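You operate a simulated robot arm through the tools that you are given. There is no shell and no other tool. Be economical: measure what you need, move in short steps, check, and stop when the job is done.

You run a simulated two-armed robot. Do the job below in one go: nothing can be reset, and whatever is moved stays where it is left.

Task
Take the wiping rag from the top of the zinc table and lay it out flat on the top of the ply table.
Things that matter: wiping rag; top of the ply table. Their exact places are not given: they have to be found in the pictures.

The check looks at the end state, three seconds after you hand in, the way a careful person would. Anything else that was tipped, shoved, dropped, spilled or broken makes it a failure.

Robot
Two 7-joint arms with two-finger parallel grippers on one trunk, on a base that drives. Base frame: it is fixed to the floor where the robot stands at the start and does not move with it; the origin is under the middle of the robot, x ahead of it, y to its left, z up. Readings come in m, rad, newtons and seconds.
The left shoulder is at the start at [0.07, 0.134, 1.126], the right one opposite. Places, roughly: top of the ply table [0.6, -1.6, 0.8]. Payload 1.57 kg a hand.
The TCP of each hand is the grasp point between the finger pads, 0.03 m short of the fingertips. In the tool frame z runs along the fingers and y along their closing line. Largest opening 0.08 m; finger width 0.017, thickness 0.012; the body of the gripper, 0.04 by 0.082 m, starts 0.08 m behind the TCP.
Orientation is that of the tool frame in the base frame, as a unit quaternion [x, y, z, w]. With the fingers straight down and closing along the base's y, the tool's x points along the base's -x, its y along +y and its z along -z.

Tools
- The arms move only by the tool jog_arm. It takes "left_moves", "right_moves" or both (then of equal length, played together; a hand with none holds still); each is a list of rows, each a list of 7 numbers: the shift along the base's x, y, z in units of 20 mm (1.0 is 20 mm), then the turn, a rotation vector about the base's x, y, z in units of 4 degrees (1.0 is 4 degrees), then the closure, from 0 (fully open) to 1 (shut). In form: [[tx, ty, tz, wx, wy, wz, fingers], ...]. A call has 1 to 12 rows; each row shifts and turns the commanded pose from where the row before left it. A call with a number of a shift or a turn outside -1 to 1 is refused whole. Rows are played at 5 a second. More than 0.05 m and 0.15 rad between two rows, or a gripper value outside its range, and nothing of the call is played. Where a pose cannot be reached the arm comes as near as it can. A force on the tool above 40 N (or 10 N above the force at the start of the call, whichever is more), or a blocked arm, ends the call early, and 0.2 s more pass. Each finger travels about 0.153 m/s and halts on what it meets, pressing with about 30 N; the grip force reading is that of the motor and also rises with nothing between the fingers. The clock runs only during rows and for 0.2 s after the last one: add rows that do not move to give the fingers time. The reply holds the time, the measured pose of the TCP, the force on the tool along the base axes, the opening and the grip force, in the units named above and with some noise.
- Cameras (640 x 400 px; columns grow to the right, rows downward): "scene" is now at [0.1268, 0.0023, 1.3334]; the picture's right is [0.04, -1.00, 0.00], its down [-0.77, -0.03, -0.64] and it looks along [0.64, 0.02, -0.77] (base axes); focal length 294 px, centre (320, 200). "left" rides on the left gripper at [0.072, 0.007, -0.122] in its tool frame; the picture's right is [-0.09, 1.00, 0.00], its down [-0.84, -0.08, -0.54] and it looks along [-0.54, -0.05, 0.84] (tool axes); focal length 238 px, centre (320, 200). "right" rides on the right gripper at [0.072, -0.007, -0.122] in its tool frame; the picture's right is [0.09, 1.00, 0.00], its down [-0.84, 0.08, -0.54] and it looks along [-0.54, 0.05, 0.84] (tool axes); focal length 238 px, centre (320, 200).
- get_image(camera): a new picture of that camera. It takes no simulated time.
- lift_body(by): slides the trunk up (or, below 0, down) by that many m; the arms and the scene camera ride with it, the base frame stays. It gives what a move gives, with no picture.
- steer(legs): drives the robot by 1 to 6 legs, each [ahead, left, turn to the left] in m, m and rad, along the robot's own axes; the way and the turn of a leg run together, so that a leg with both is an arc; at most 1.5 m and 3.142 rad a leg. The arms and the cameras ride along, it lands a little off, and it stops where it bumps. It gives what a move gives.
- aim_head(pan, tilt): turns the head with the scene camera to pan (to the left, within 1.501 rad either way) and tilt (down, from -0.506 to 1.204), counted from straight ahead of the robot. It gives what a move gives.
- pixel_to_xyz(camera, pixels): there is no depth. For up to 12 entries [column, row, z] of the newest picture of that camera ("zoom" is the newest enlarged one), the place [x, y] in the base frame at which the ray of that pixel passes the height z, good to about 0.003 m. It takes no simulated time.
- enlarge(camera, box): a new picture of the part [left, top, right, bottom] of that camera's present view, enlarged. It takes no simulated time.
- sign_off(): hands the job in; it is judged then, once.

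Work in short steps. Measure before you move; look again where a grasp or a placing could have gone wrong, and mend it. You have 80 turns and 78 pictures in all, those below and enlarged ones among them. Open the grippers and draw the arms clear of the work before you hand the job in, unless the task says otherwise; then end with one line.

The tools are called after ">>>" by a JSON object that holds its "name" and its "arguments". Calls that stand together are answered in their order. jog_arm: Moves the arms, as the interface text tells. Its arguments: {"type":"object","properties":{"left_moves":{"type":"array"},"right_moves":{"type":"array"}},"required":[]} The other tools are called the same way: lift_body (by) slides the trunk up or down; steer (legs) drives the base; aim_head (pan, tilt) turns the head that bears the scene camera; get_image (camera) takes a picture; pixel_to_xyz (camera, pixels) gives the place at which the rays of pixels pass given heights; enlarge (camera, box) takes an enlarged picture of a part of a camera's view; sign_off () hands the job in.

At the start:

```text
time_s: 0.0
left_tcp_pos: [0.4357, 0.2132, 1.0653]
left_ee_rot: [0.0, 1.0, 0.0, 0.001]
left_wrist_force: [0.1, 0.3, 0.2]
left_opening: 0.0801
left_gripper_force: 0.0
right_tcp_pos: [0.4174, -0.1546, 1.0662]
right_ee_rot: [0.0, 1.0, 0.0, 0.0]
right_wrist_force: [-0.1, -0.4, 0.4]
right_opening: 0.0801
right_gripper_force: 0.1
trunk travel left (down, up): [-0.7, 0.24]
robot x, y, heading: [0.0011, 0.0004, -0.0]
head pan, tilt: [0.037, 0.873]
```

scene: 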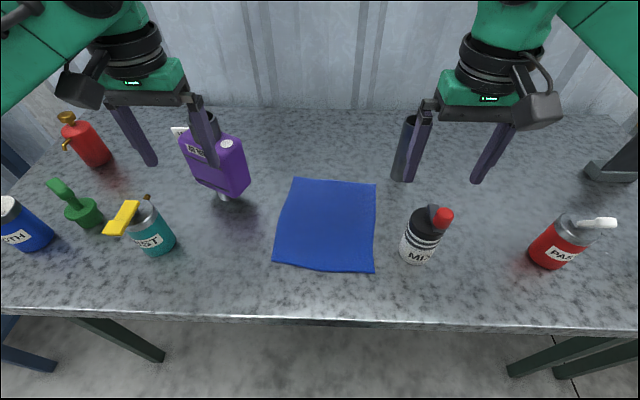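
right: 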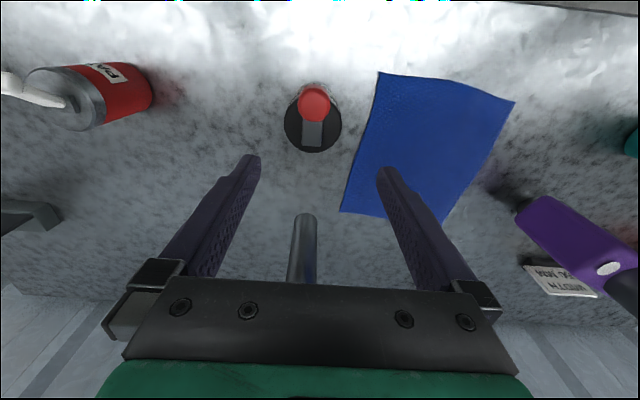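
left: 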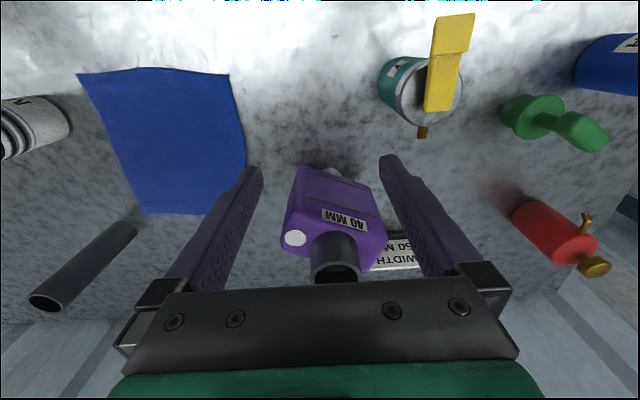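

The blue rag's corners in the scene picture are about (293,177), (376,184), (374,273), (273,263). I measure these and nearby objects.

>>> {"name": "pixel_to_xyz", "arguments": {"camera": "scene", "pixels": [[293, 177, 0.805], [376, 184, 0.805], [374, 273, 0.805], [273, 263, 0.805], [418, 258, 0.803], [436, 215, 0.95], [225, 198, 0.803], [405, 180, 0.803], [320, 318, 0.803], [155, 250, 0.803], [550, 265, 0.803], [320, 108, 0.803]]}}

>>> {"name": "enlarge", "arguments": {"camera": "scene", "box": [240, 150, 480, 300]}}

>>> {"name": "aim_head", "arguments": {"pan": -1.2, "tilt": 0.5}}

>>> {"name": "get_image", "arguments": {"camera": "scene"}}

```text
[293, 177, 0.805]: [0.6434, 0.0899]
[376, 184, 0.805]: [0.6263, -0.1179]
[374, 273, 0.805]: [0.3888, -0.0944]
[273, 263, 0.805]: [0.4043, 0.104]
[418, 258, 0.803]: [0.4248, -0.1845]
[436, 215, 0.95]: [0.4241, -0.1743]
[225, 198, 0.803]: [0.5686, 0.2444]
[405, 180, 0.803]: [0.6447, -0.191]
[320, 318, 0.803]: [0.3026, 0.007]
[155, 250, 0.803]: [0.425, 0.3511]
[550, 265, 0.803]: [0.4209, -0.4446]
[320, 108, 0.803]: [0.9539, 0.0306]
```

```text
2.67 times, centred on (360, 225) of scene
```

zoom: 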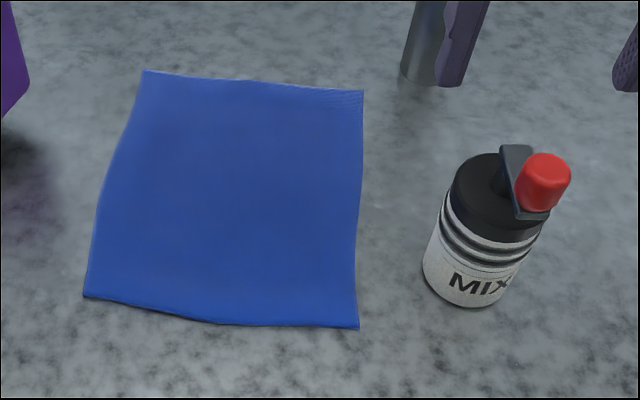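

```text
time_s: 1.4
left_tcp_pos: [0.4355, 0.2131, 1.0644]
left_ee_rot: [0.0, 1.0, 0.0, 0.001]
left_wrist_force: [0.3, -0.1, -1.3]
left_opening: 0.08
left_gripper_force: 0.0
right_tcp_pos: [0.4165, -0.1557, 1.066]
right_ee_rot: [0.0, 1.0, 0.0, 0.0]
right_wrist_force: [-0.6, -0.5, 0.9]
right_opening: 0.0803
right_gripper_force: 0.1
trunk travel left (down, up): [-0.7, 0.24]
robot x, y, heading: [-0.0029, 0.0013, -0.004]
head pan, tilt: [-1.201, 0.499]
```

```text
73 pictures are left
```

scene: 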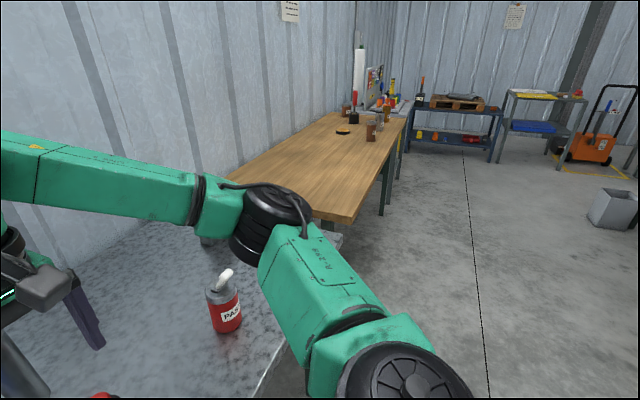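

The ply table is to the right; the near part looks clear. I measure its edges and items, then zoom in for a better look.

>>> {"name": "pixel_to_xyz", "arguments": {"camera": "scene", "pixels": [[345, 222, 0.803], [228, 178, 0.803], [343, 132, 0.803], [370, 140, 0.803], [405, 118, 0.803], [342, 112, 0.803], [354, 122, 0.803]]}}

>>> {"name": "enlarge", "arguments": {"camera": "scene", "box": [220, 60, 444, 220]}}

```text
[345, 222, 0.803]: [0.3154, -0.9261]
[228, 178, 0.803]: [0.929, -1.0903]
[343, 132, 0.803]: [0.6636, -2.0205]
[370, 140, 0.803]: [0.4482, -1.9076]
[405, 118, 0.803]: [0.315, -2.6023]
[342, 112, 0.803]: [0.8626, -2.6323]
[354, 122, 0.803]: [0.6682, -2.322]
```

```text
2.50 times, centred on (332, 140) of scene
```

zoom: 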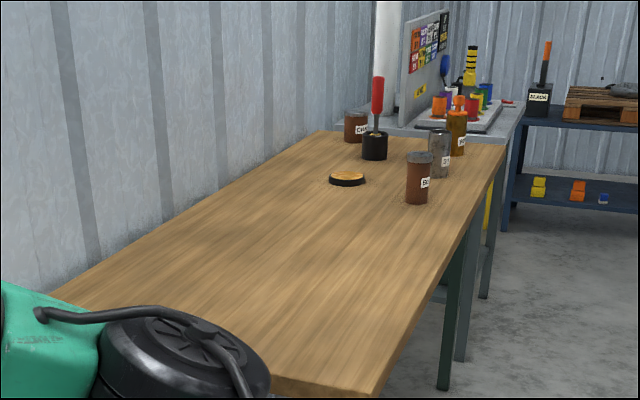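

The near part of the ply table (y −0.95 to −1.85) is clear. I bring both hands above the rag's two near corners, partly closed, and go down a bit, staying away from the MIX bottle.

>>> {"name": "jog_arm", "arguments": {"left_moves": [[-0.17, -0.89, 0, 0, 0, 0, 0.35], [-0.17, -0.89, 0, 0, 0, 0, 0.35], [-0.17, -0.89, 0, 0, 0, 0, 0.35], [-0.17, -0.89, 0, 0, 0, 0, 0.35], [-0.17, -0.89, 0, 0, 0, 0, 0.35], [-0.17, -0.89, 0, 0, 0, 0, 0.35], [-0.17, -0.89, 0, 0, 0, 0, 0.35], [0, 0, -1, 0, 0, 0, 0.35], [0, 0, -1, 0, 0, 0, 0.35], [0, 0, -1, 0, 0, 0, 0.35], [0, 0, -1, 0, 0, 0, 0.35], [0, 0, -1, 0, 0, 0, 0.35]], "right_moves": [[-0.1, 0.55, 0, 0, 0, 0, 0.35], [-0.1, 0.55, 0, 0, 0, 0, 0.35], [-0.1, 0.55, 0, 0, 0, 0, 0.35], [-0.1, 0.55, 0, 0, 0, 0, 0.35], [-0.1, 0.55, 0, 0, 0, 0, 0.35], [-0.1, 0.55, 0, 0, 0, 0, 0.35], [-0.1, 0.55, 0, 0, 0, 0, 0.35], [0, 0, -1, 0, 0, 0, 0.35], [0, 0, -1, 0, 0, 0, 0.35], [0, 0, -1, 0, 0, 0, 0.35], [0, 0, -1, 0, 0, 0, 0.35], [0, 0, -1, 0, 0, 0, 0.35]]}}

>>> {"name": "aim_head", "arguments": {"pan": 0.0, "tilt": 0.9}}

>>> {"name": "get_image", "arguments": {"camera": "scene"}}

>>> {"name": "get_image", "arguments": {"camera": "right"}}

>>> {"name": "get_image", "arguments": {"camera": "left"}}

```text
time_s: 4.0
left_tcp_pos: [0.4127, 0.0884, 0.964]
left_ee_rot: [0.001, 1.0, -0.001, 0.0]
left_wrist_force: [-0.1, 0.2, 0.4]
left_opening: 0.052
left_gripper_force: 0.1
right_tcp_pos: [0.4012, -0.0781, 0.9653]
right_ee_rot: [0.0, 1.0, -0.001, -0.001]
right_wrist_force: [-0.2, 0.1, -0.9]
right_opening: 0.0521
right_gripper_force: 0.0
trunk travel left (down, up): [-0.7, 0.24]
robot x, y, heading: [-0.001, -0.0001, 0.001]
head pan, tilt: [-1.201, 0.499]
```

```text
time_s: 5.4
left_tcp_pos: [0.4113, 0.0886, 0.9641]
left_ee_rot: [0.0, 1.0, 0.001, 0.001]
left_wrist_force: [-0.1, 1.0, 1.0]
left_opening: 0.052
left_gripper_force: 0.1
right_tcp_pos: [0.4013, -0.0784, 0.9662]
right_ee_rot: [0.0, 1.0, 0.0, 0.0]
right_wrist_force: [0.7, -0.2, 0.6]
right_opening: 0.0519
right_gripper_force: 0.0
trunk travel left (down, up): [-0.7, 0.24]
robot x, y, heading: [0.0042, 0.0022, -0.003]
head pan, tilt: [0.0, 0.901]
```

```text
71 pictures are left
```

scene: 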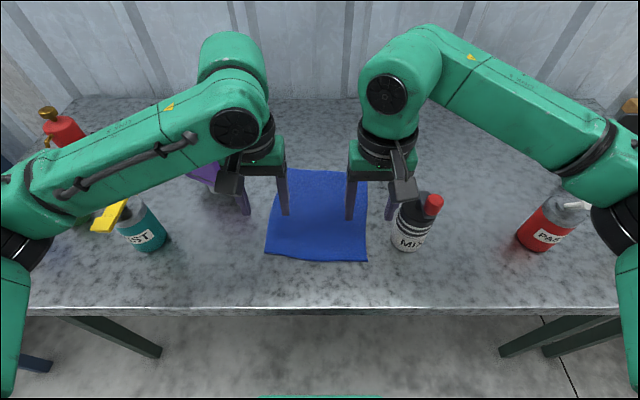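

```text
70 pictures are left
```

right: 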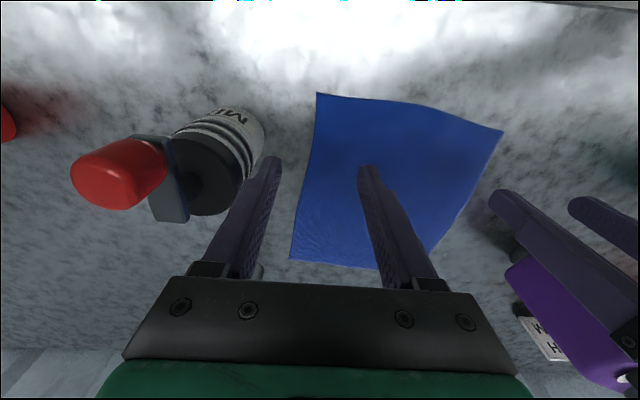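

```text
69 pictures are left
```

left: 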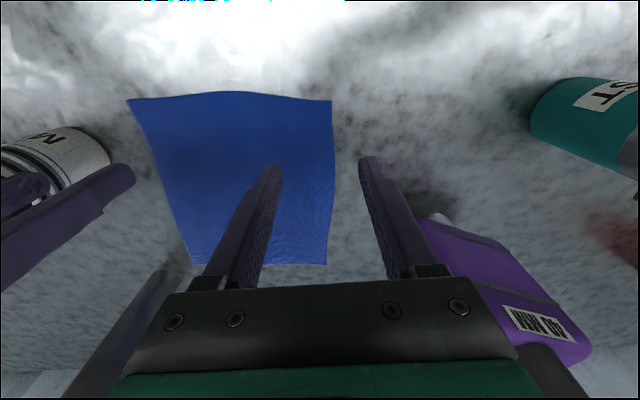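

Both hands hover over the rag edge. I measure the near corners from both wrist cameras: right cam (317,93), (503,130); left cam (332,100), (127,98).

>>> {"name": "pixel_to_xyz", "arguments": {"camera": "left", "pixels": [[332, 100, 0.805], [127, 98, 0.805], [230, 92, 0.805], [326, 266, 0.805]]}}

>>> {"name": "pixel_to_xyz", "arguments": {"camera": "right", "pixels": [[317, 93, 0.805], [503, 130, 0.805], [400, 100, 0.805], [290, 259, 0.805], [255, 125, 0.85], [160, 220, 0.93]]}}

```text
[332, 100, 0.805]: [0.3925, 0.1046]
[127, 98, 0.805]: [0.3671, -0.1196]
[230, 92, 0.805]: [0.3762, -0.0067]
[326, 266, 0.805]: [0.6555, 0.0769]
```

```text
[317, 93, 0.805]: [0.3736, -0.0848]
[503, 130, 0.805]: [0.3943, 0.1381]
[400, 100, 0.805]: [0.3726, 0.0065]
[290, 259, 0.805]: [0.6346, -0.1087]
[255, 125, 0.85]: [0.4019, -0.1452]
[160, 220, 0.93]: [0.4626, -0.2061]
```

I re-measure with the current scene picture to settle the corner x: (367,262), (266,255).

>>> {"name": "enlarge", "arguments": {"camera": "scene", "box": [240, 160, 432, 280]}}

>>> {"name": "pixel_to_xyz", "arguments": {"camera": "scene", "pixels": [[367, 262, 0.805], [266, 255, 0.805], [318, 260, 0.805]]}}

```text
3.33 times, centred on (336, 220) of scene
```

zoom: 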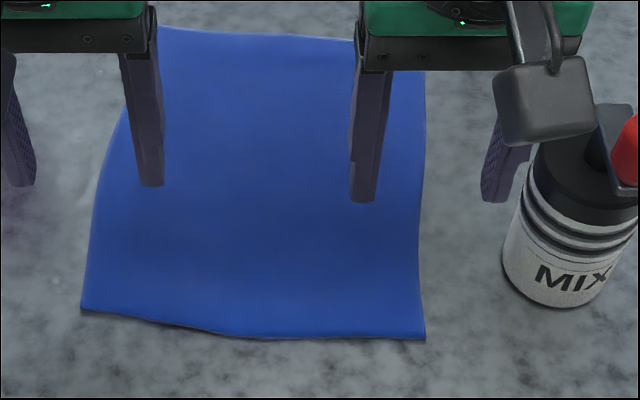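

```text
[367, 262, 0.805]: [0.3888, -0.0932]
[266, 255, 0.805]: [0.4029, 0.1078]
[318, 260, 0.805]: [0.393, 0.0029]
```

Corners are near (0.38,−0.09) and (0.398,0.105). I lower both hands to about 3 mm above the table around points about 15 mm inside.

>>> {"name": "jog_arm", "arguments": {"left_moves": [[0, -0.3, -1, 0, 0, 0, 0.35], [0, 0, -1, 0, 0, 0, 0.35], [0, 0, -1, 0, 0, 0, 0.35], [0, 0, -1, 0, 0, 0, 0.35], [0, 0, -1, 0, 0, 0, 0.35], [0, 0, -0.8, 0, 0, 0, 0.35], [0, 0, -0.5, 0, 0, 0, 0.35], [0, 0, 0, 0, 0, 0, 0.35]], "right_moves": [[-0.2, 0.4, -1, 0, 0, 0, 0.35], [0, 0, -1, 0, 0, 0, 0.35], [0, 0, -1, 0, 0, 0, 0.35], [0, 0, -1, 0, 0, 0, 0.35], [0, 0, -1, 0, 0, 0, 0.35], [0, 0, -0.8, 0, 0, 0, 0.35], [0, 0, -0.6, 0, 0, 0, 0.35], [0, 0, 0, 0, 0, 0, 0.35]]}}

>>> {"name": "get_image", "arguments": {"camera": "right"}}

>>> {"name": "get_image", "arguments": {"camera": "left"}}

```text
time_s: 6.6
left_tcp_pos: [0.4123, 0.0784, 0.8836]
left_ee_rot: [0.002, 1.0, -0.005, 0.011]
left_wrist_force: [-1.4, 0.7, 12.3]
left_opening: 0.0519
left_gripper_force: 0.1
right_tcp_pos: [0.398, -0.0686, 0.8826]
right_ee_rot: [0.0, 1.0, 0.005, 0.004]
right_wrist_force: [-2.4, -0.4, 13.1]
right_opening: 0.0516
right_gripper_force: 0.0
trunk travel left (down, up): [-0.7, 0.24]
robot x, y, heading: [-0.0012, -0.0021, 0.004]
head pan, tilt: [0.0, 0.901]
stopped in row 5 (left hand): the force on the tool passed its limit (the readings are from after the stop); the commanded pose is now the measured one
```

```text
67 pictures are left
```

right: 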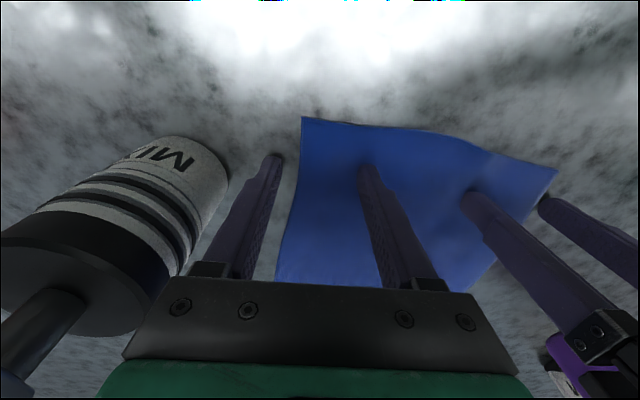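

```text
66 pictures are left
```

left: 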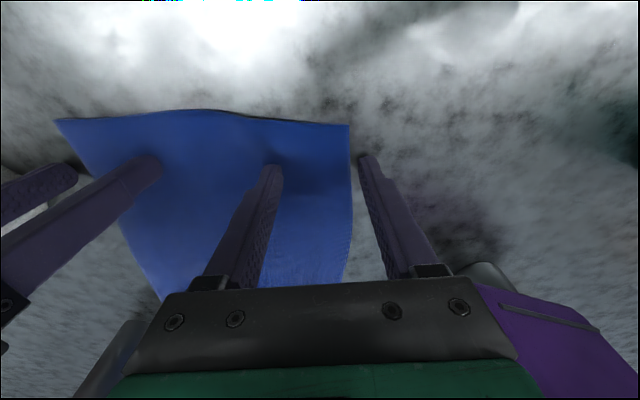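

Contact came at TCP z 0.883, so the zinc top is really at about 0.853 (which also explains the camera discrepancy). I re-measure corners at z 0.855, after a small lift.

>>> {"name": "jog_arm", "arguments": {"left_moves": [[0, 0, 0.5, 0, 0, 0, 0.35], [0, 0, 0, 0, 0, 0, 0.35]], "right_moves": [[0, 0, 0.5, 0, 0, 0, 0.35], [0, 0, 0, 0, 0, 0, 0.35]]}}

>>> {"name": "get_image", "arguments": {"camera": "right"}}

>>> {"name": "get_image", "arguments": {"camera": "left"}}

>>> {"name": "pixel_to_xyz", "arguments": {"camera": "left", "pixels": [[349, 125, 0.855], [55, 119, 0.855]]}}

>>> {"name": "pixel_to_xyz", "arguments": {"camera": "right", "pixels": [[302, 117, 0.855], [557, 168, 0.855]]}}

```text
time_s: 7.2
left_tcp_pos: [0.4135, 0.0771, 0.891]
left_ee_rot: [0.0, 1.0, -0.005, 0.007]
left_wrist_force: [0.1, -0.9, 0.9]
left_opening: 0.0519
left_gripper_force: 0.1
right_tcp_pos: [0.3998, -0.0707, 0.8892]
right_ee_rot: [0.0, 1.0, 0.004, 0.004]
right_wrist_force: [-0.9, -0.7, 0.8]
right_opening: 0.0521
right_gripper_force: 0.1
trunk travel left (down, up): [-0.7, 0.24]
robot x, y, heading: [-0.0018, 0.0004, 0.001]
head pan, tilt: [0.0, 0.901]
```

```text
65 pictures are left
```

right: 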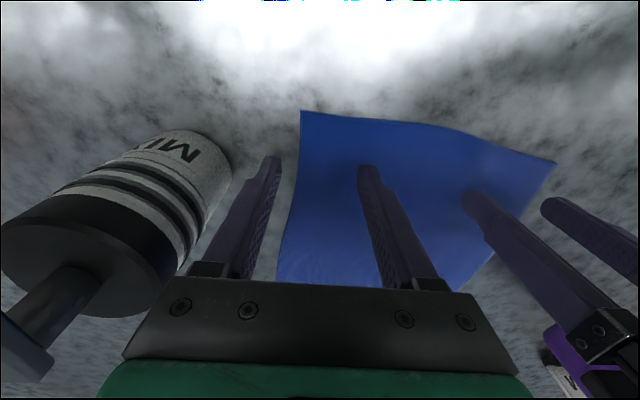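

```text
64 pictures are left
```

left: 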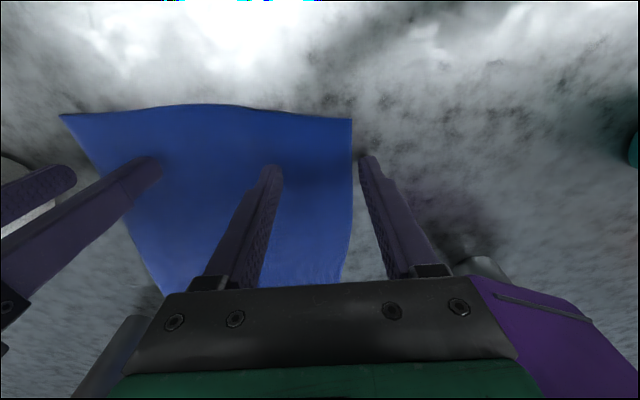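

```text
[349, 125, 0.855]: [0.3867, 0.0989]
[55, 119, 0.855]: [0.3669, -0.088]
```

```text
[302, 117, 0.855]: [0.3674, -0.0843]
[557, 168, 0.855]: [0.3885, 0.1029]
```

Now consistent: right corner (0.367,−0.086), left corner (0.386,0.100). I shift 13 mm inside of each corner and lower until light contact.

>>> {"name": "jog_arm", "arguments": {"left_moves": [[-0.8, 0.4, 0, 0, 0, 0, 0.35], [0, 0, -0.2, 0, 0, 0, 0.35], [0, 0, -0.15, 0, 0, 0, 0.35], [0, 0, 0, 0, 0, 0, 0.35]], "right_moves": [[-1.0, -0.05, 0, 0, 0, 0, 0.35], [0, 0, -0.15, 0, 0, 0, 0.35], [0, 0, -0.1, 0, 0, 0, 0.35], [0, 0, 0, 0, 0, 0, 0.35]]}}

```text
time_s: 8.2
left_tcp_pos: [0.3993, 0.0871, 0.8833]
left_ee_rot: [0.001, 1.0, -0.005, 0.009]
left_wrist_force: [0.0, 0.0, 6.6]
left_opening: 0.052
left_gripper_force: 0.1
right_tcp_pos: [0.3807, -0.0698, 0.8848]
right_ee_rot: [0.0, 1.0, 0.003, 0.004]
right_wrist_force: [-0.5, -0.8, -0.1]
right_opening: 0.0517
right_gripper_force: 0.0
trunk travel left (down, up): [-0.7, 0.24]
robot x, y, heading: [-0.0012, 0.0002, -0.006]
head pan, tilt: [0.0, 0.901]
```

Left touches with about 7 N; right is just above. I press both slightly and close.

>>> {"name": "jog_arm", "arguments": {"left_moves": [[0, 0, -0.05, 0, 0, 0, 0.35], [0, 0, 0, 0, 0, 0, 0.5], [0, 0, 0, 0, 0, 0, 0.65], [0, 0, 0, 0, 0, 0, 0.8], [0, 0, 0, 0, 0, 0, 1], [0, 0, 0, 0, 0, 0, 1], [0, 0, 0, 0, 0, 0, 1]], "right_moves": [[0, 0, -0.2, 0, 0, 0, 0.35], [0, 0, 0, 0, 0, 0, 0.5], [0, 0, 0, 0, 0, 0, 0.65], [0, 0, 0, 0, 0, 0, 0.8], [0, 0, 0, 0, 0, 0, 1], [0, 0, 0, 0, 0, 0, 1], [0, 0, 0, 0, 0, 0, 1]]}}

>>> {"name": "get_image", "arguments": {"camera": "right"}}

>>> {"name": "get_image", "arguments": {"camera": "left"}}

```text
time_s: 9.8
left_tcp_pos: [0.3955, 0.0869, 0.8828]
left_ee_rot: [0.001, 1.0, -0.005, 0.01]
left_wrist_force: [-1.4, -13.5, 15.3]
left_opening: 0.0048
left_gripper_force: 25.1
right_tcp_pos: [0.3792, -0.0687, 0.8828]
right_ee_rot: [-0.001, 1.0, 0.004, 0.005]
right_wrist_force: [2.3, 12.6, 16.3]
right_opening: 0.0037
right_gripper_force: 24.5
trunk travel left (down, up): [-0.7, 0.24]
robot x, y, heading: [-0.001, 0.0021, -0.001]
head pan, tilt: [0.0, 0.901]
```

```text
63 pictures are left
```

right: 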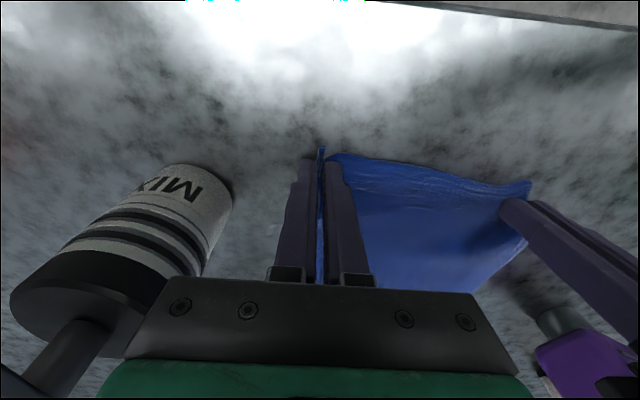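

```text
62 pictures are left
```

left: 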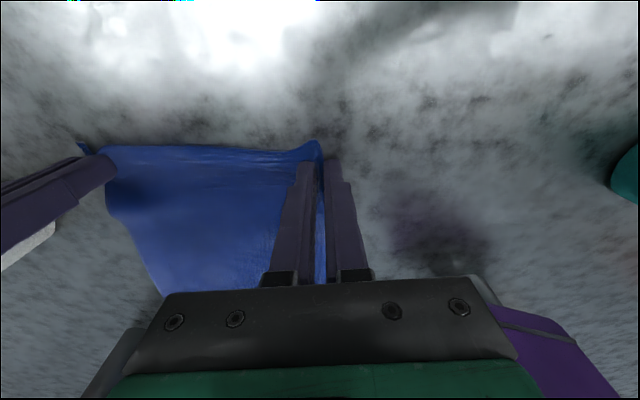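

Both grips hold cloth (openings 4–5 mm, cloth visible between the fingers), with ~13 N tension between hands. I ease the hands together a bit and lift.

>>> {"name": "jog_arm", "arguments": {"left_moves": [[0, -0.25, 0.3, 0, 0, 0, 1], [0, -0.1, 0.7, 0, 0, 0, 1], [0, 0, 1, 0, 0, 0, 1], [0, 0, 1, 0, 0, 0, 1], [0, 0, 1, 0, 0, 0, 1], [0, 0, 0, 0, 0, 0, 1]], "right_moves": [[0, 0.25, 0.3, 0, 0, 0, 1], [0, 0.1, 0.7, 0, 0, 0, 1], [0, 0, 1, 0, 0, 0, 1], [0, 0, 1, 0, 0, 0, 1], [0, 0, 1, 0, 0, 0, 1], [0, 0, 0, 0, 0, 0, 1]]}}

>>> {"name": "get_image", "arguments": {"camera": "scene"}}

```text
time_s: 11.2
left_tcp_pos: [0.398, 0.0803, 0.9623]
left_ee_rot: [0.001, 1.0, -0.005, 0.008]
left_wrist_force: [-0.7, 0.2, -0.9]
left_opening: 0.0039
left_gripper_force: 24.6
right_tcp_pos: [0.3808, -0.0632, 0.9614]
right_ee_rot: [0.001, 1.0, 0.004, 0.002]
right_wrist_force: [1.1, 0.3, 0.6]
right_opening: 0.0034
right_gripper_force: 24.4
trunk travel left (down, up): [-0.7, 0.24]
robot x, y, heading: [0.0012, -0.0021, -0.005]
head pan, tilt: [0.0, 0.901]
```

```text
61 pictures are left
```

scene: 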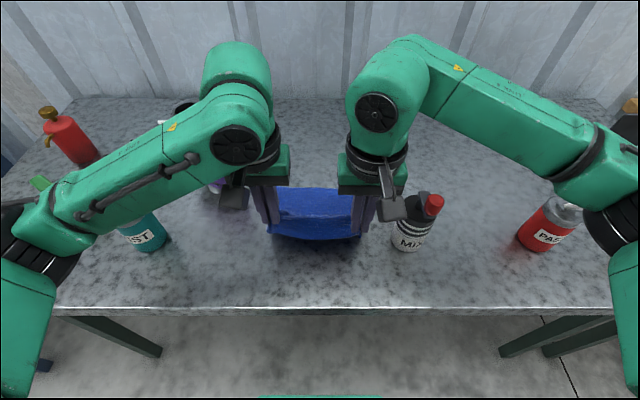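

The rag hangs from both hands. I raise the trunk fully and the arms a bit more.

>>> {"name": "lift_body", "arguments": {"by": 0.23}}

>>> {"name": "jog_arm", "arguments": {"left_moves": [[0, 0, 1, 0, 0, 0, 1], [0, 0, 1, 0, 0, 0, 1], [0, 0, 1, 0, 0, 0, 1], [0, 0, 1, 0, 0, 0, 1]], "right_moves": [[0, 0, 1, 0, 0, 0, 1], [0, 0, 1, 0, 0, 0, 1], [0, 0, 1, 0, 0, 0, 1], [0, 0, 1, 0, 0, 0, 1]]}}

>>> {"name": "get_image", "arguments": {"camera": "scene"}}

```text
time_s: 13.6
left_tcp_pos: [0.3975, 0.0797, 1.1919]
left_ee_rot: [0.002, 1.0, -0.004, 0.007]
left_wrist_force: [-0.4, 0.8, -0.3]
left_opening: 0.0041
left_gripper_force: 24.6
right_tcp_pos: [0.381, -0.0627, 1.1915]
right_ee_rot: [0.0, 1.0, 0.004, 0.003]
right_wrist_force: [0.5, 0.2, 0.1]
right_opening: 0.003
right_gripper_force: 23.7
trunk travel left (down, up): [-0.93, 0.01]
robot x, y, heading: [0.0018, -0.003, 0.004]
head pan, tilt: [0.0, 0.901]
```

```text
time_s: 14.6
left_tcp_pos: [0.3982, 0.0819, 1.2712]
left_ee_rot: [0.0, 1.0, -0.004, 0.007]
left_wrist_force: [0.1, -1.3, -0.4]
left_opening: 0.0038
left_gripper_force: 24.5
right_tcp_pos: [0.3801, -0.063, 1.2735]
right_ee_rot: [0.0, 1.0, 0.003, 0.004]
right_wrist_force: [-0.1, 0.2, -0.2]
right_opening: 0.0033
right_gripper_force: 23.5
trunk travel left (down, up): [-0.93, 0.01]
robot x, y, heading: [-0.0008, -0.0027, -0.004]
head pan, tilt: [0.0, 0.901]
```

```text
60 pictures are left
```

scene: 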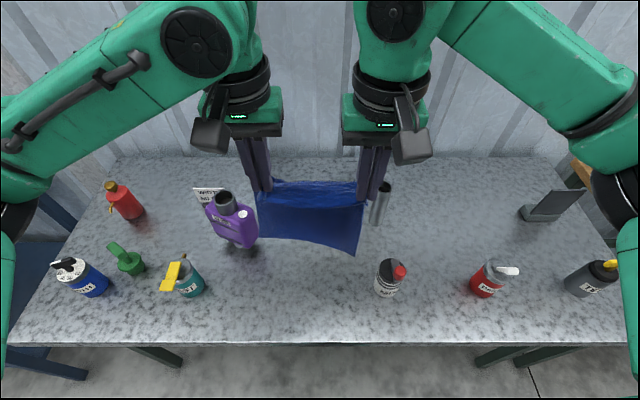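

Everything clears. I drive sideways to the right by 1.35 m to face the empty part of the ply table.

>>> {"name": "steer", "arguments": {"legs": [[0, -0.7, 0], [0, -0.65, 0]]}}

>>> {"name": "get_image", "arguments": {"camera": "scene"}}

```text
time_s: 21.6
left_tcp_pos: [0.4, -1.2579, 1.2703]
left_ee_rot: [0.002, 1.0, -0.005, 0.007]
left_wrist_force: [0.3, 0.6, -0.1]
left_opening: 0.0037
left_gripper_force: 24.9
right_tcp_pos: [0.3818, -1.4031, 1.2735]
right_ee_rot: [0.002, 1.0, 0.003, 0.003]
right_wrist_force: [0.0, 0.8, -0.1]
right_opening: 0.003
right_gripper_force: 24.3
trunk travel left (down, up): [-0.93, 0.01]
robot x, y, heading: [-0.0027, -1.3423, -0.001]
head pan, tilt: [0.0, 0.901]
```

```text
59 pictures are left
```

scene: 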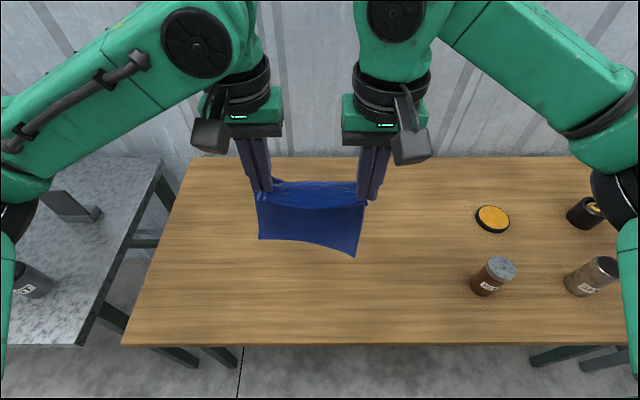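

The ply table below is clear in the middle. I lower the trunk 0.10 m and reach forward by about 0.2 m so the rag's hanging edge will touch down at x≈0.6.

>>> {"name": "lift_body", "arguments": {"by": -0.1}}

>>> {"name": "jog_arm", "arguments": {"left_moves": [[1, 0, 0, 0, 0, 0, 1], [1, 0, 0, 0, 0, 0, 1], [1, 0, 0, 0, 0, 0, 1], [1, 0, 0, 0, 0, 0, 1], [1, 0, 0, 0, 0, 0, 1], [1, 0, 0, 0, 0, 0, 1], [1, 0, 0, 0, 0, 0, 1], [1, 0, 0, 0, 0, 0, 1], [1, 0, 0, 0, 0, 0, 1], [1, 0, 0, 0, 0, 0, 1], [0, 0, 0, 0, 0, 0, 1]], "right_moves": [[1, 0, 0, 0, 0, 0, 1], [1, 0, 0, 0, 0, 0, 1], [1, 0, 0, 0, 0, 0, 1], [1, 0, 0, 0, 0, 0, 1], [1, 0, 0, 0, 0, 0, 1], [1, 0, 0, 0, 0, 0, 1], [1, 0, 0, 0, 0, 0, 1], [1, 0, 0, 0, 0, 0, 1], [1, 0, 0, 0, 0, 0, 1], [1, 0, 0, 0, 0, 0, 1], [0, 0, 0, 0, 0, 0, 1]]}}

>>> {"name": "get_image", "arguments": {"camera": "scene"}}

```text
time_s: 22.9
left_tcp_pos: [0.4009, -1.2587, 1.1699]
left_ee_rot: [0.003, 1.0, -0.003, 0.008]
left_wrist_force: [-0.8, -0.6, 0.4]
left_opening: 0.0039
left_gripper_force: 24.0
right_tcp_pos: [0.3826, -1.4034, 1.1725]
right_ee_rot: [0.001, 1.0, 0.003, 0.004]
right_wrist_force: [-0.1, 0.8, 0.7]
right_opening: 0.0027
right_gripper_force: 24.7
trunk travel left (down, up): [-0.83, 0.11]
robot x, y, heading: [0.0014, -1.3393, -0.001]
head pan, tilt: [0.0, 0.901]
```

```text
time_s: 25.3
left_tcp_pos: [0.5969, -1.2593, 1.1697]
left_ee_rot: [0.004, 1.0, -0.004, 0.007]
left_wrist_force: [-0.9, -0.8, -0.1]
left_opening: 0.0038
left_gripper_force: 24.2
left hand out of reach, approached as far as the arm can: row 10
right_tcp_pos: [0.5718, -1.4043, 1.1741]
right_ee_rot: [0.003, 1.0, 0.003, 0.004]
right_wrist_force: [0.1, 0.0, -0.1]
right_opening: 0.0029
right_gripper_force: 24.6
right hand out of reach, approached as far as the arm can: row 10
trunk travel left (down, up): [-0.83, 0.11]
robot x, y, heading: [0.0007, -1.3372, -0.005]
head pan, tilt: [0.0, 0.901]
```

```text
58 pictures are left
```

scene: 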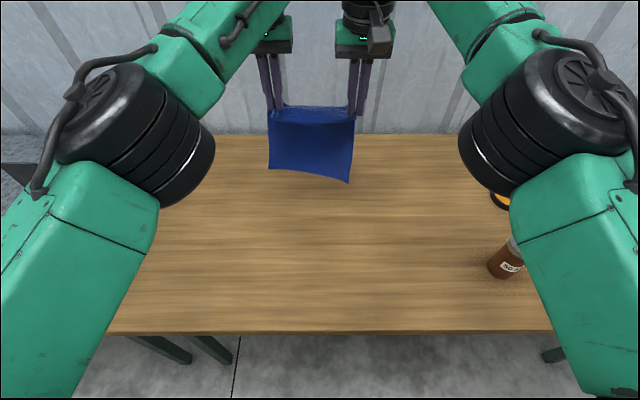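

Now I lower the trunk by 0.07 so the bottom edge comes close to the table.

>>> {"name": "lift_body", "arguments": {"by": -0.07}}

>>> {"name": "get_image", "arguments": {"camera": "scene"}}

>>> {"name": "get_image", "arguments": {"camera": "right"}}

```text
time_s: 26.4
left_tcp_pos: [0.5962, -1.2598, 1.1005]
left_ee_rot: [0.003, 1.0, -0.005, 0.007]
left_wrist_force: [0.1, -0.3, 0.0]
left_opening: 0.0038
left_gripper_force: 24.5
right_tcp_pos: [0.5716, -1.405, 1.1031]
right_ee_rot: [0.002, 1.0, 0.003, 0.003]
right_wrist_force: [-0.1, 0.3, -0.7]
right_opening: 0.0031
right_gripper_force: 23.9
trunk travel left (down, up): [-0.76, 0.18]
robot x, y, heading: [0.0029, -1.3399, -0.002]
head pan, tilt: [0.0, 0.901]
```

```text
57 pictures are left
```

scene: 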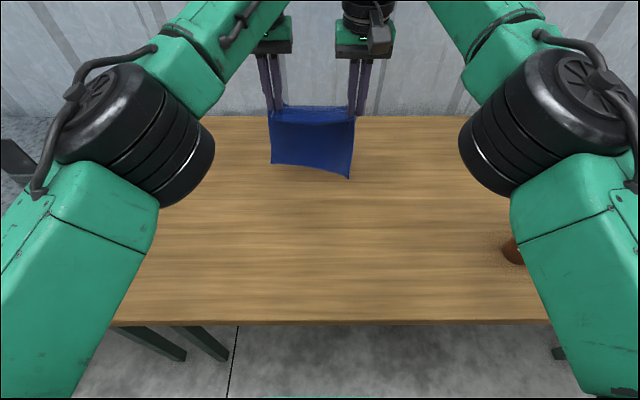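

```text
56 pictures are left
```

right: 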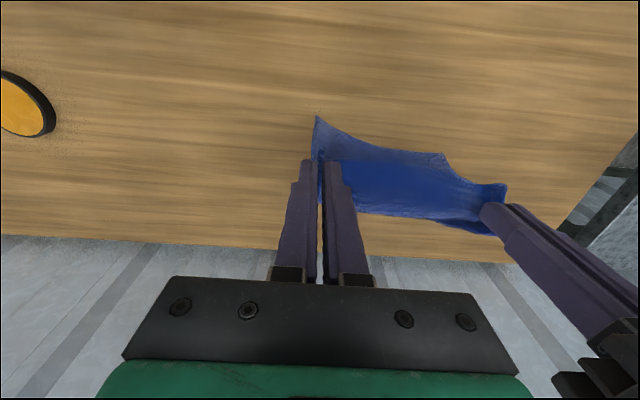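

The bottom edge is near the table. I lower straight 3 cm more and look for touchdown.

>>> {"name": "jog_arm", "arguments": {"left_moves": [[0, 0, -0.75, 0, 0, 0, 1], [0, 0, -0.75, 0, 0, 0, 1], [0, 0, 0, 0, 0, 0, 1]], "right_moves": [[0, 0, -0.75, 0, 0, 0, 1], [0, 0, -0.75, 0, 0, 0, 1], [0, 0, 0, 0, 0, 0, 1]]}}

>>> {"name": "enlarge", "arguments": {"camera": "scene", "box": [224, 60, 416, 220]}}

```text
time_s: 27.2
left_tcp_pos: [0.5962, -1.2574, 1.0706]
left_ee_rot: [0.004, 1.0, -0.004, 0.007]
left_wrist_force: [-0.1, -1.0, -0.4]
left_opening: 0.0039
left_gripper_force: 24.3
right_tcp_pos: [0.5714, -1.4034, 1.0721]
right_ee_rot: [0.002, 1.0, 0.004, 0.004]
right_wrist_force: [0.4, 1.8, 1.2]
right_opening: 0.0031
right_gripper_force: 24.2
trunk travel left (down, up): [-0.76, 0.18]
robot x, y, heading: [0.0013, -1.3388, -0.006]
head pan, tilt: [0.0, 0.901]
```

```text
2.50 times, centred on (320, 140) of scene
```

zoom: 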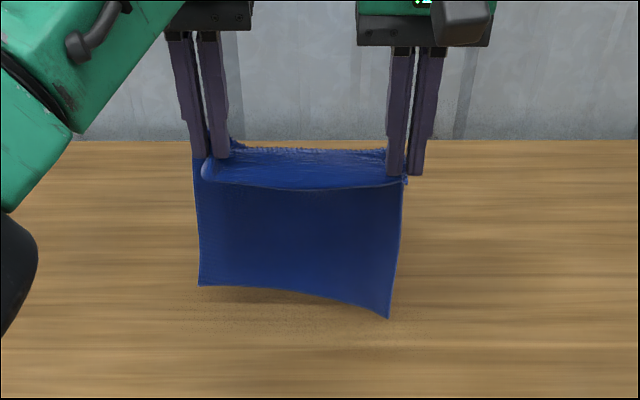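

The rag hangs on the far side of the fingers with its hem toward me, as needed. I now descend diagonally back toward the robot, half way, and look.

>>> {"name": "jog_arm", "arguments": {"left_moves": [[-0.2, 0, -1, 0, 0, 0, 1], [-0.6, 0, -0.8, 0, 0, 0, 1], [-1, 0, -0.8, 0, 0, 0, 1], [-1, 0, -0.9, 0, 0, 0, 1], [-1, 0, -0.9, 0, 0, 0, 1], [0, 0, 0, 0, 0, 0, 1]], "right_moves": [[-0.2, 0, -1, 0, 0, 0, 1], [-0.6, 0, -0.8, 0, 0, 0, 1], [-1, 0, -0.8, 0, 0, 0, 1], [-1, 0, -0.9, 0, 0, 0, 1], [-1, 0, -0.9, 0, 0, 0, 1], [0, 0, 0, 0, 0, 0, 1]]}}

>>> {"name": "enlarge", "arguments": {"camera": "scene", "box": [224, 80, 416, 240]}}

>>> {"name": "get_image", "arguments": {"camera": "right"}}

```text
time_s: 28.6
left_tcp_pos: [0.5212, -1.2562, 0.9799]
left_ee_rot: [0.004, 1.0, -0.005, 0.006]
left_wrist_force: [-0.5, -1.0, -1.0]
left_opening: 0.0039
left_gripper_force: 24.5
right_tcp_pos: [0.496, -1.4036, 0.9843]
right_ee_rot: [0.003, 1.0, 0.004, 0.003]
right_wrist_force: [0.8, 1.0, -0.7]
right_opening: 0.0033
right_gripper_force: 24.1
trunk travel left (down, up): [-0.76, 0.18]
robot x, y, heading: [0.0023, -1.341, -0.001]
head pan, tilt: [0.0, 0.901]
```

```text
2.50 times, centred on (320, 160) of scene
```

zoom: 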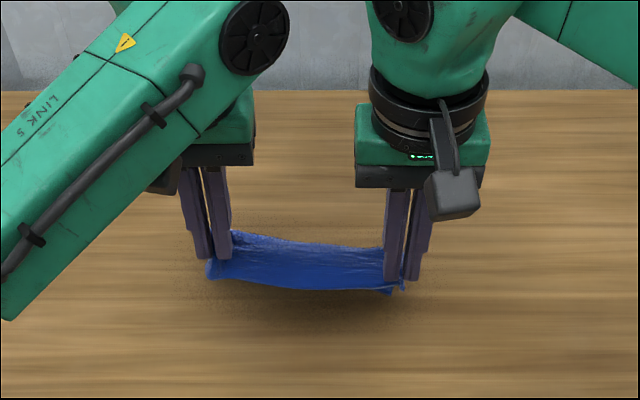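

```text
53 pictures are left
```

right: 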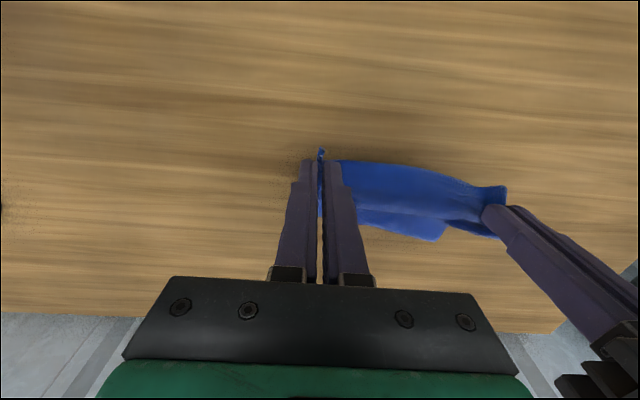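

The rag trails to the far side properly. I continue the diagonal to about 1.5 cm above the expected contact.

>>> {"name": "jog_arm", "arguments": {"left_moves": [[-1, 0, -0.9, 0, 0, 0, 1], [-1, 0, -0.9, 0, 0, 0, 1], [-1, 0, -0.8, 0, 0, 0, 1], [-1, 0, -0.7, 0, 0, 0, 1], [-0.8, 0, -0.6, 0, 0, 0, 1], [0, 0, 0, 0, 0, 0, 1]], "right_moves": [[-1, 0, -0.9, 0, 0, 0, 1], [-1, 0, -0.9, 0, 0, 0, 1], [-1, 0, -0.8, 0, 0, 0, 1], [-1, 0, -0.7, 0, 0, 0, 1], [-0.8, 0, -0.6, 0, 0, 0, 1], [0, 0, 0, 0, 0, 0, 1]]}}

>>> {"name": "enlarge", "arguments": {"camera": "scene", "box": [224, 100, 416, 260]}}

>>> {"name": "get_image", "arguments": {"camera": "right"}}

>>> {"name": "get_image", "arguments": {"camera": "left"}}

```text
time_s: 30.0
left_tcp_pos: [0.4238, -1.2601, 0.9038]
left_ee_rot: [0.003, 1.0, -0.004, 0.006]
left_wrist_force: [-0.2, -0.7, 0.2]
left_opening: 0.0035
left_gripper_force: 24.7
right_tcp_pos: [0.4008, -1.4036, 0.9068]
right_ee_rot: [0.002, 1.0, 0.003, 0.002]
right_wrist_force: [0.8, -0.6, -0.2]
right_opening: 0.0031
right_gripper_force: 24.1
trunk travel left (down, up): [-0.76, 0.18]
robot x, y, heading: [0.0009, -1.3404, -0.003]
head pan, tilt: [0.0, 0.901]
```

```text
2.50 times, centred on (320, 180) of scene
```

zoom: 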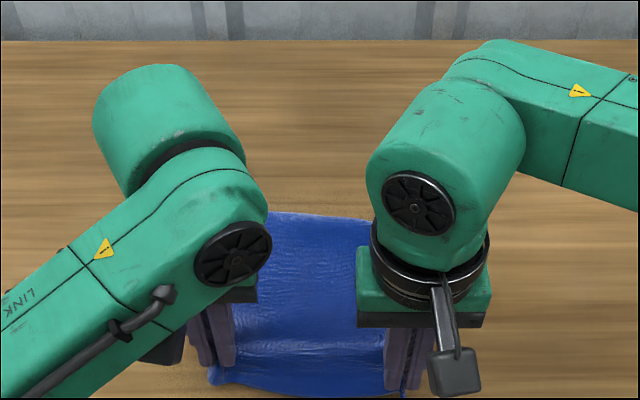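

```text
51 pictures are left
```

right: 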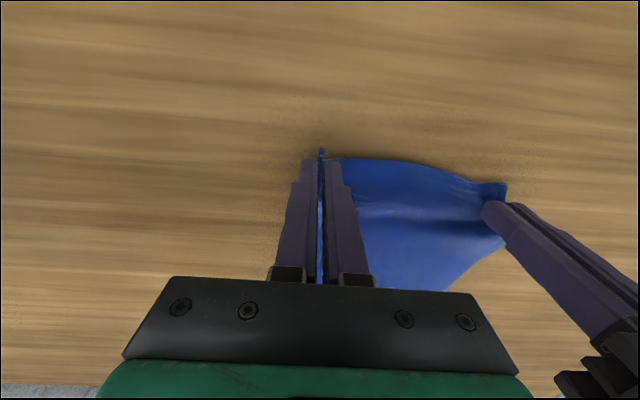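

```text
50 pictures are left
```

left: 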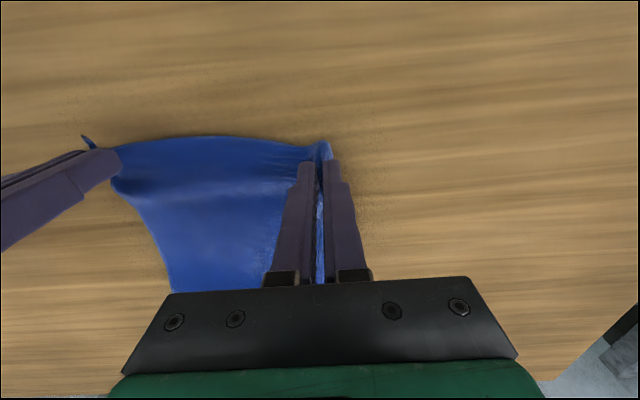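

Laying well. I lower to near contact, pulling back and slightly outward to stretch the near hem.

>>> {"name": "jog_arm", "arguments": {"left_moves": [[-0.6, 0.2, -0.4, 0, 0, 0, 1], [-0.4, 0.15, -0.4, 0, 0, 0, 1], [0, 0, -0.15, 0, 0, 0, 1], [0, 0, 0, 0, 0, 0, 1]], "right_moves": [[-0.6, -0.2, -0.5, 0, 0, 0, 1], [-0.4, -0.15, -0.4, 0, 0, 0, 1], [0, 0, -0.15, 0, 0, 0, 1], [0, 0, 0, 0, 0, 0, 1]]}}

>>> {"name": "get_image", "arguments": {"camera": "right"}}

>>> {"name": "get_image", "arguments": {"camera": "left"}}

```text
time_s: 31.0
left_tcp_pos: [0.4035, -1.2528, 0.8838]
left_ee_rot: [0.003, 1.0, -0.005, 0.007]
left_wrist_force: [-1.1, -7.2, 1.4]
left_opening: 0.0038
left_gripper_force: 24.5
right_tcp_pos: [0.3798, -1.4104, 0.8871]
right_ee_rot: [0.001, 1.0, 0.003, 0.004]
right_wrist_force: [1.5, 7.2, -1.3]
right_opening: 0.0036
right_gripper_force: 24.2
trunk travel left (down, up): [-0.76, 0.18]
robot x, y, heading: [0.0036, -1.3381, -0.002]
head pan, tilt: [0.0, 0.901]
```

```text
49 pictures are left
```

right: 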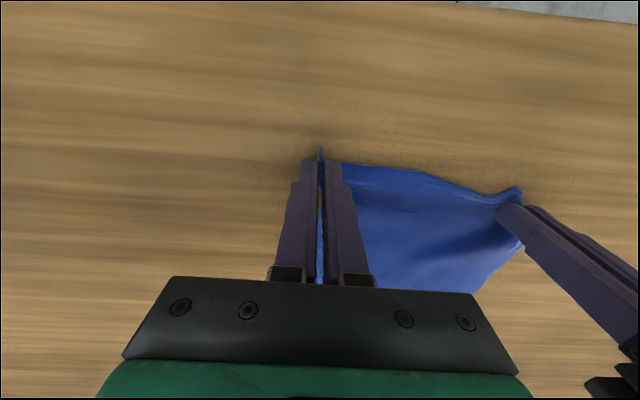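

```text
48 pictures are left
```

left: 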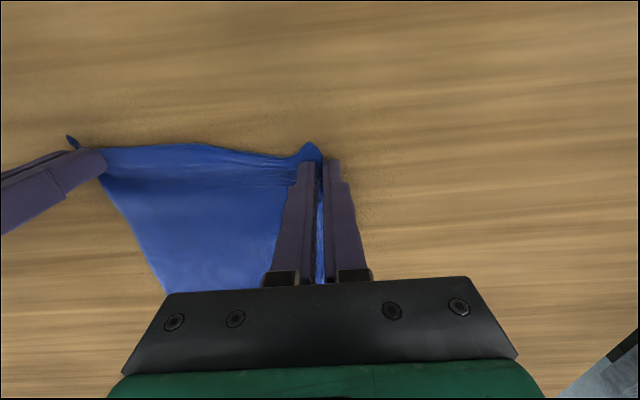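

No table contact yet; I lower in 3 mm steps until a touch is felt, easing the 7 N tension slightly.

>>> {"name": "jog_arm", "arguments": {"left_moves": [[0, -0.1, -0.15, 0, 0, 0, 1], [0, 0, -0.1, 0, 0, 0, 1], [0, 0, 0, 0, 0, 0, 1]], "right_moves": [[0, 0.1, -0.2, 0, 0, 0, 1], [0, 0, -0.15, 0, 0, 0, 1], [0, 0, 0, 0, 0, 0, 1]]}}

```text
time_s: 31.8
left_tcp_pos: [0.403, -1.2535, 0.8832]
left_ee_rot: [0.002, 1.0, -0.004, 0.01]
left_wrist_force: [3.3, -0.3, 18.6]
left_opening: 0.0035
left_gripper_force: 24.1
right_tcp_pos: [0.379, -1.4079, 0.8821]
right_ee_rot: [0.003, 1.0, 0.005, 0.007]
right_wrist_force: [6.3, 0.4, 26.4]
right_opening: 0.0033
right_gripper_force: 24.1
trunk travel left (down, up): [-0.76, 0.18]
robot x, y, heading: [0.0027, -1.3376, -0.0]
head pan, tilt: [0.0, 0.901]
```

Contact at the same height 0.883. I ease pressure, open the fingers and then lift straight up.

>>> {"name": "jog_arm", "arguments": {"left_moves": [[0, 0, 0.15, 0, 0, 0, 1], [0, 0, 0, 0, 0, 0, 0.8], [0, 0, 0, 0, 0, 0, 0.6], [0, 0, 0, 0, 0, 0, 0.4], [0, 0, 0, 0, 0, 0, 0.4], [0, 0, 0.5, 0, 0, 0, 0.4], [0, 0, 1, 0, 0, 0, 0.4], [0, 0, 1, 0, 0, 0, 0.4], [0, 0, 1, 0, 0, 0, 0.4], [0, 0, 0, 0, 0, 0, 0.4]], "right_moves": [[0, 0, 0.15, 0, 0, 0, 1], [0, 0, 0, 0, 0, 0, 0.8], [0, 0, 0, 0, 0, 0, 0.6], [0, 0, 0, 0, 0, 0, 0.4], [0, 0, 0, 0, 0, 0, 0.4], [0, 0, 0.5, 0, 0, 0, 0.4], [0, 0, 1, 0, 0, 0, 0.4], [0, 0, 1, 0, 0, 0, 0.4], [0, 0, 1, 0, 0, 0, 0.4], [0, 0, 0, 0, 0, 0, 0.4]]}}

>>> {"name": "get_image", "arguments": {"camera": "right"}}

>>> {"name": "get_image", "arguments": {"camera": "left"}}

>>> {"name": "get_image", "arguments": {"camera": "scene"}}

```text
time_s: 34.0
left_tcp_pos: [0.4034, -1.2536, 0.951]
left_ee_rot: [0.003, 1.0, -0.003, 0.006]
left_wrist_force: [-0.3, 0.1, 0.5]
left_opening: 0.0481
left_gripper_force: 0.0
right_tcp_pos: [0.3813, -1.4086, 0.9534]
right_ee_rot: [0.003, 1.0, 0.004, 0.004]
right_wrist_force: [-0.4, -0.1, -0.6]
right_opening: 0.0481
right_gripper_force: 0.1
trunk travel left (down, up): [-0.76, 0.18]
robot x, y, heading: [0.0052, -1.3391, -0.004]
head pan, tilt: [0.0, 0.901]
```

```text
47 pictures are left
```

right: 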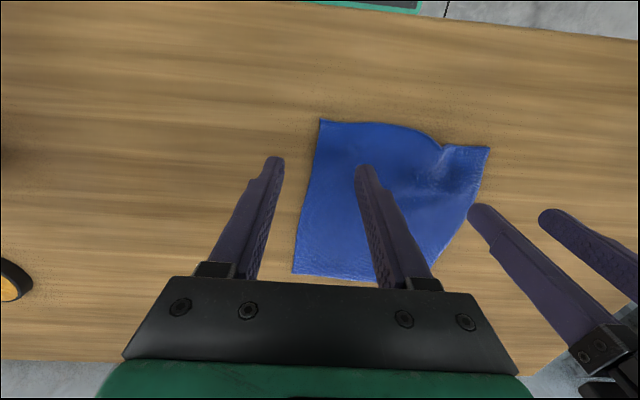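

```text
46 pictures are left
```

left: 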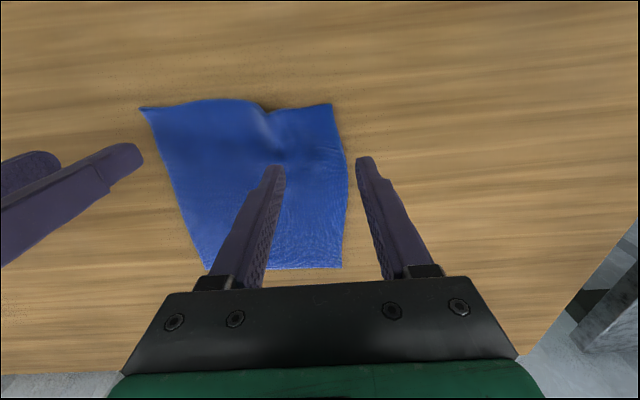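

```text
45 pictures are left
```

scene: 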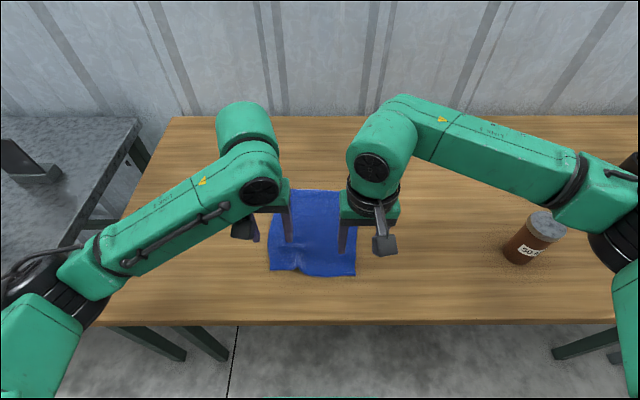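

Nearly flat; a small pucker remains at the left part of the near hem. I look closer and measure.

>>> {"name": "enlarge", "arguments": {"camera": "scene", "box": [240, 180, 384, 290]}}

>>> {"name": "enlarge", "arguments": {"camera": "left", "box": [120, 80, 376, 280]}}

>>> {"name": "pixel_to_xyz", "arguments": {"camera": "left", "pixels": [[332, 104, 0.855], [265, 110, 0.855], [275, 150, 0.855], [140, 107, 0.855], [342, 268, 0.855], [300, 118, 0.855]]}}

>>> {"name": "pixel_to_xyz", "arguments": {"camera": "right", "pixels": [[321, 119, 0.855], [490, 148, 0.855], [442, 150, 0.855], [291, 273, 0.855]]}}

```text
3.64 times, centred on (312, 235) of scene
```

zoom: 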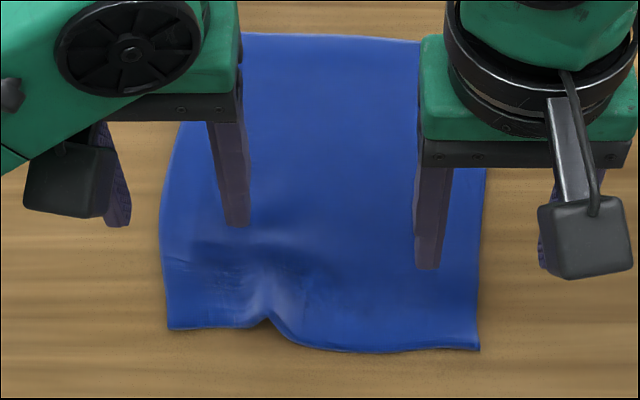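

```text
2.00 times, centred on (248, 180) of left
```

zoom: 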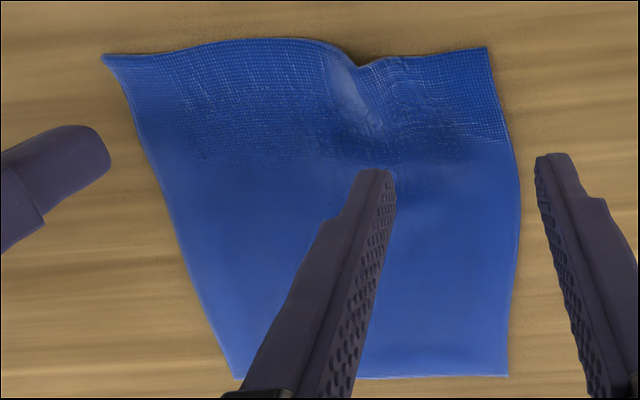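

```text
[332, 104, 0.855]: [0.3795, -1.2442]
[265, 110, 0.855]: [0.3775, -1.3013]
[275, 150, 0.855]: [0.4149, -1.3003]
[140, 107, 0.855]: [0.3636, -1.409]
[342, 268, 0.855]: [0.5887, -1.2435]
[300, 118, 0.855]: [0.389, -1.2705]
```

```text
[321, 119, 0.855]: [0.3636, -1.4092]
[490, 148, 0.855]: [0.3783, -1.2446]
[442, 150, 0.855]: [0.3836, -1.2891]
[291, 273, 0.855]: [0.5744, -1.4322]
```

The near hem spans 0.165 m versus 0.187 m originally. I'll anchor the right corner with closed fingers, press the left corner lightly and drag it ~2 cm outward.

>>> {"name": "jog_arm", "arguments": {"left_moves": [[-0.5, -0.3, 0, 0, 0, 0, 1], [0, 0, -1, 0, 0, 0, 1], [0, 0, -1, 0, 0, 0, 1], [0, 0, -1, 0, 0, 0, 1], [0, 0, -0.35, 0, 0, 0, 1], [0, 0, -0.1, 0, 0, 0, 1], [0, 0, 0, 0, 0, 0, 1]], "right_moves": [[0.3, 0.8, 0, 0, 0, 0, 1], [0, 0, -1, 0, 0, 0, 1], [0, 0, -1, 0, 0, 0, 1], [0, 0, -1, 0, 0, 0, 1], [0, 0, -0.4, 0, 0, 0, 1], [0, 0, -0.2, 0, 0, 0, 1], [0, 0, 0, 0, 0, 0, 1]]}}

```text
time_s: 35.6
left_tcp_pos: [0.3925, -1.2593, 0.8853]
left_ee_rot: [0.005, 1.0, -0.005, 0.008]
left_wrist_force: [1.3, 0.0, 1.2]
left_opening: 0.0
left_gripper_force: 21.1
right_tcp_pos: [0.3856, -1.3921, 0.8822]
right_ee_rot: [0.003, 1.0, 0.004, 0.007]
right_wrist_force: [3.4, -2.5, 30.1]
right_opening: 0.0
right_gripper_force: 21.3
trunk travel left (down, up): [-0.76, 0.18]
robot x, y, heading: [0.0009, -1.3369, -0.004]
head pan, tilt: [0.0, 0.901]
```

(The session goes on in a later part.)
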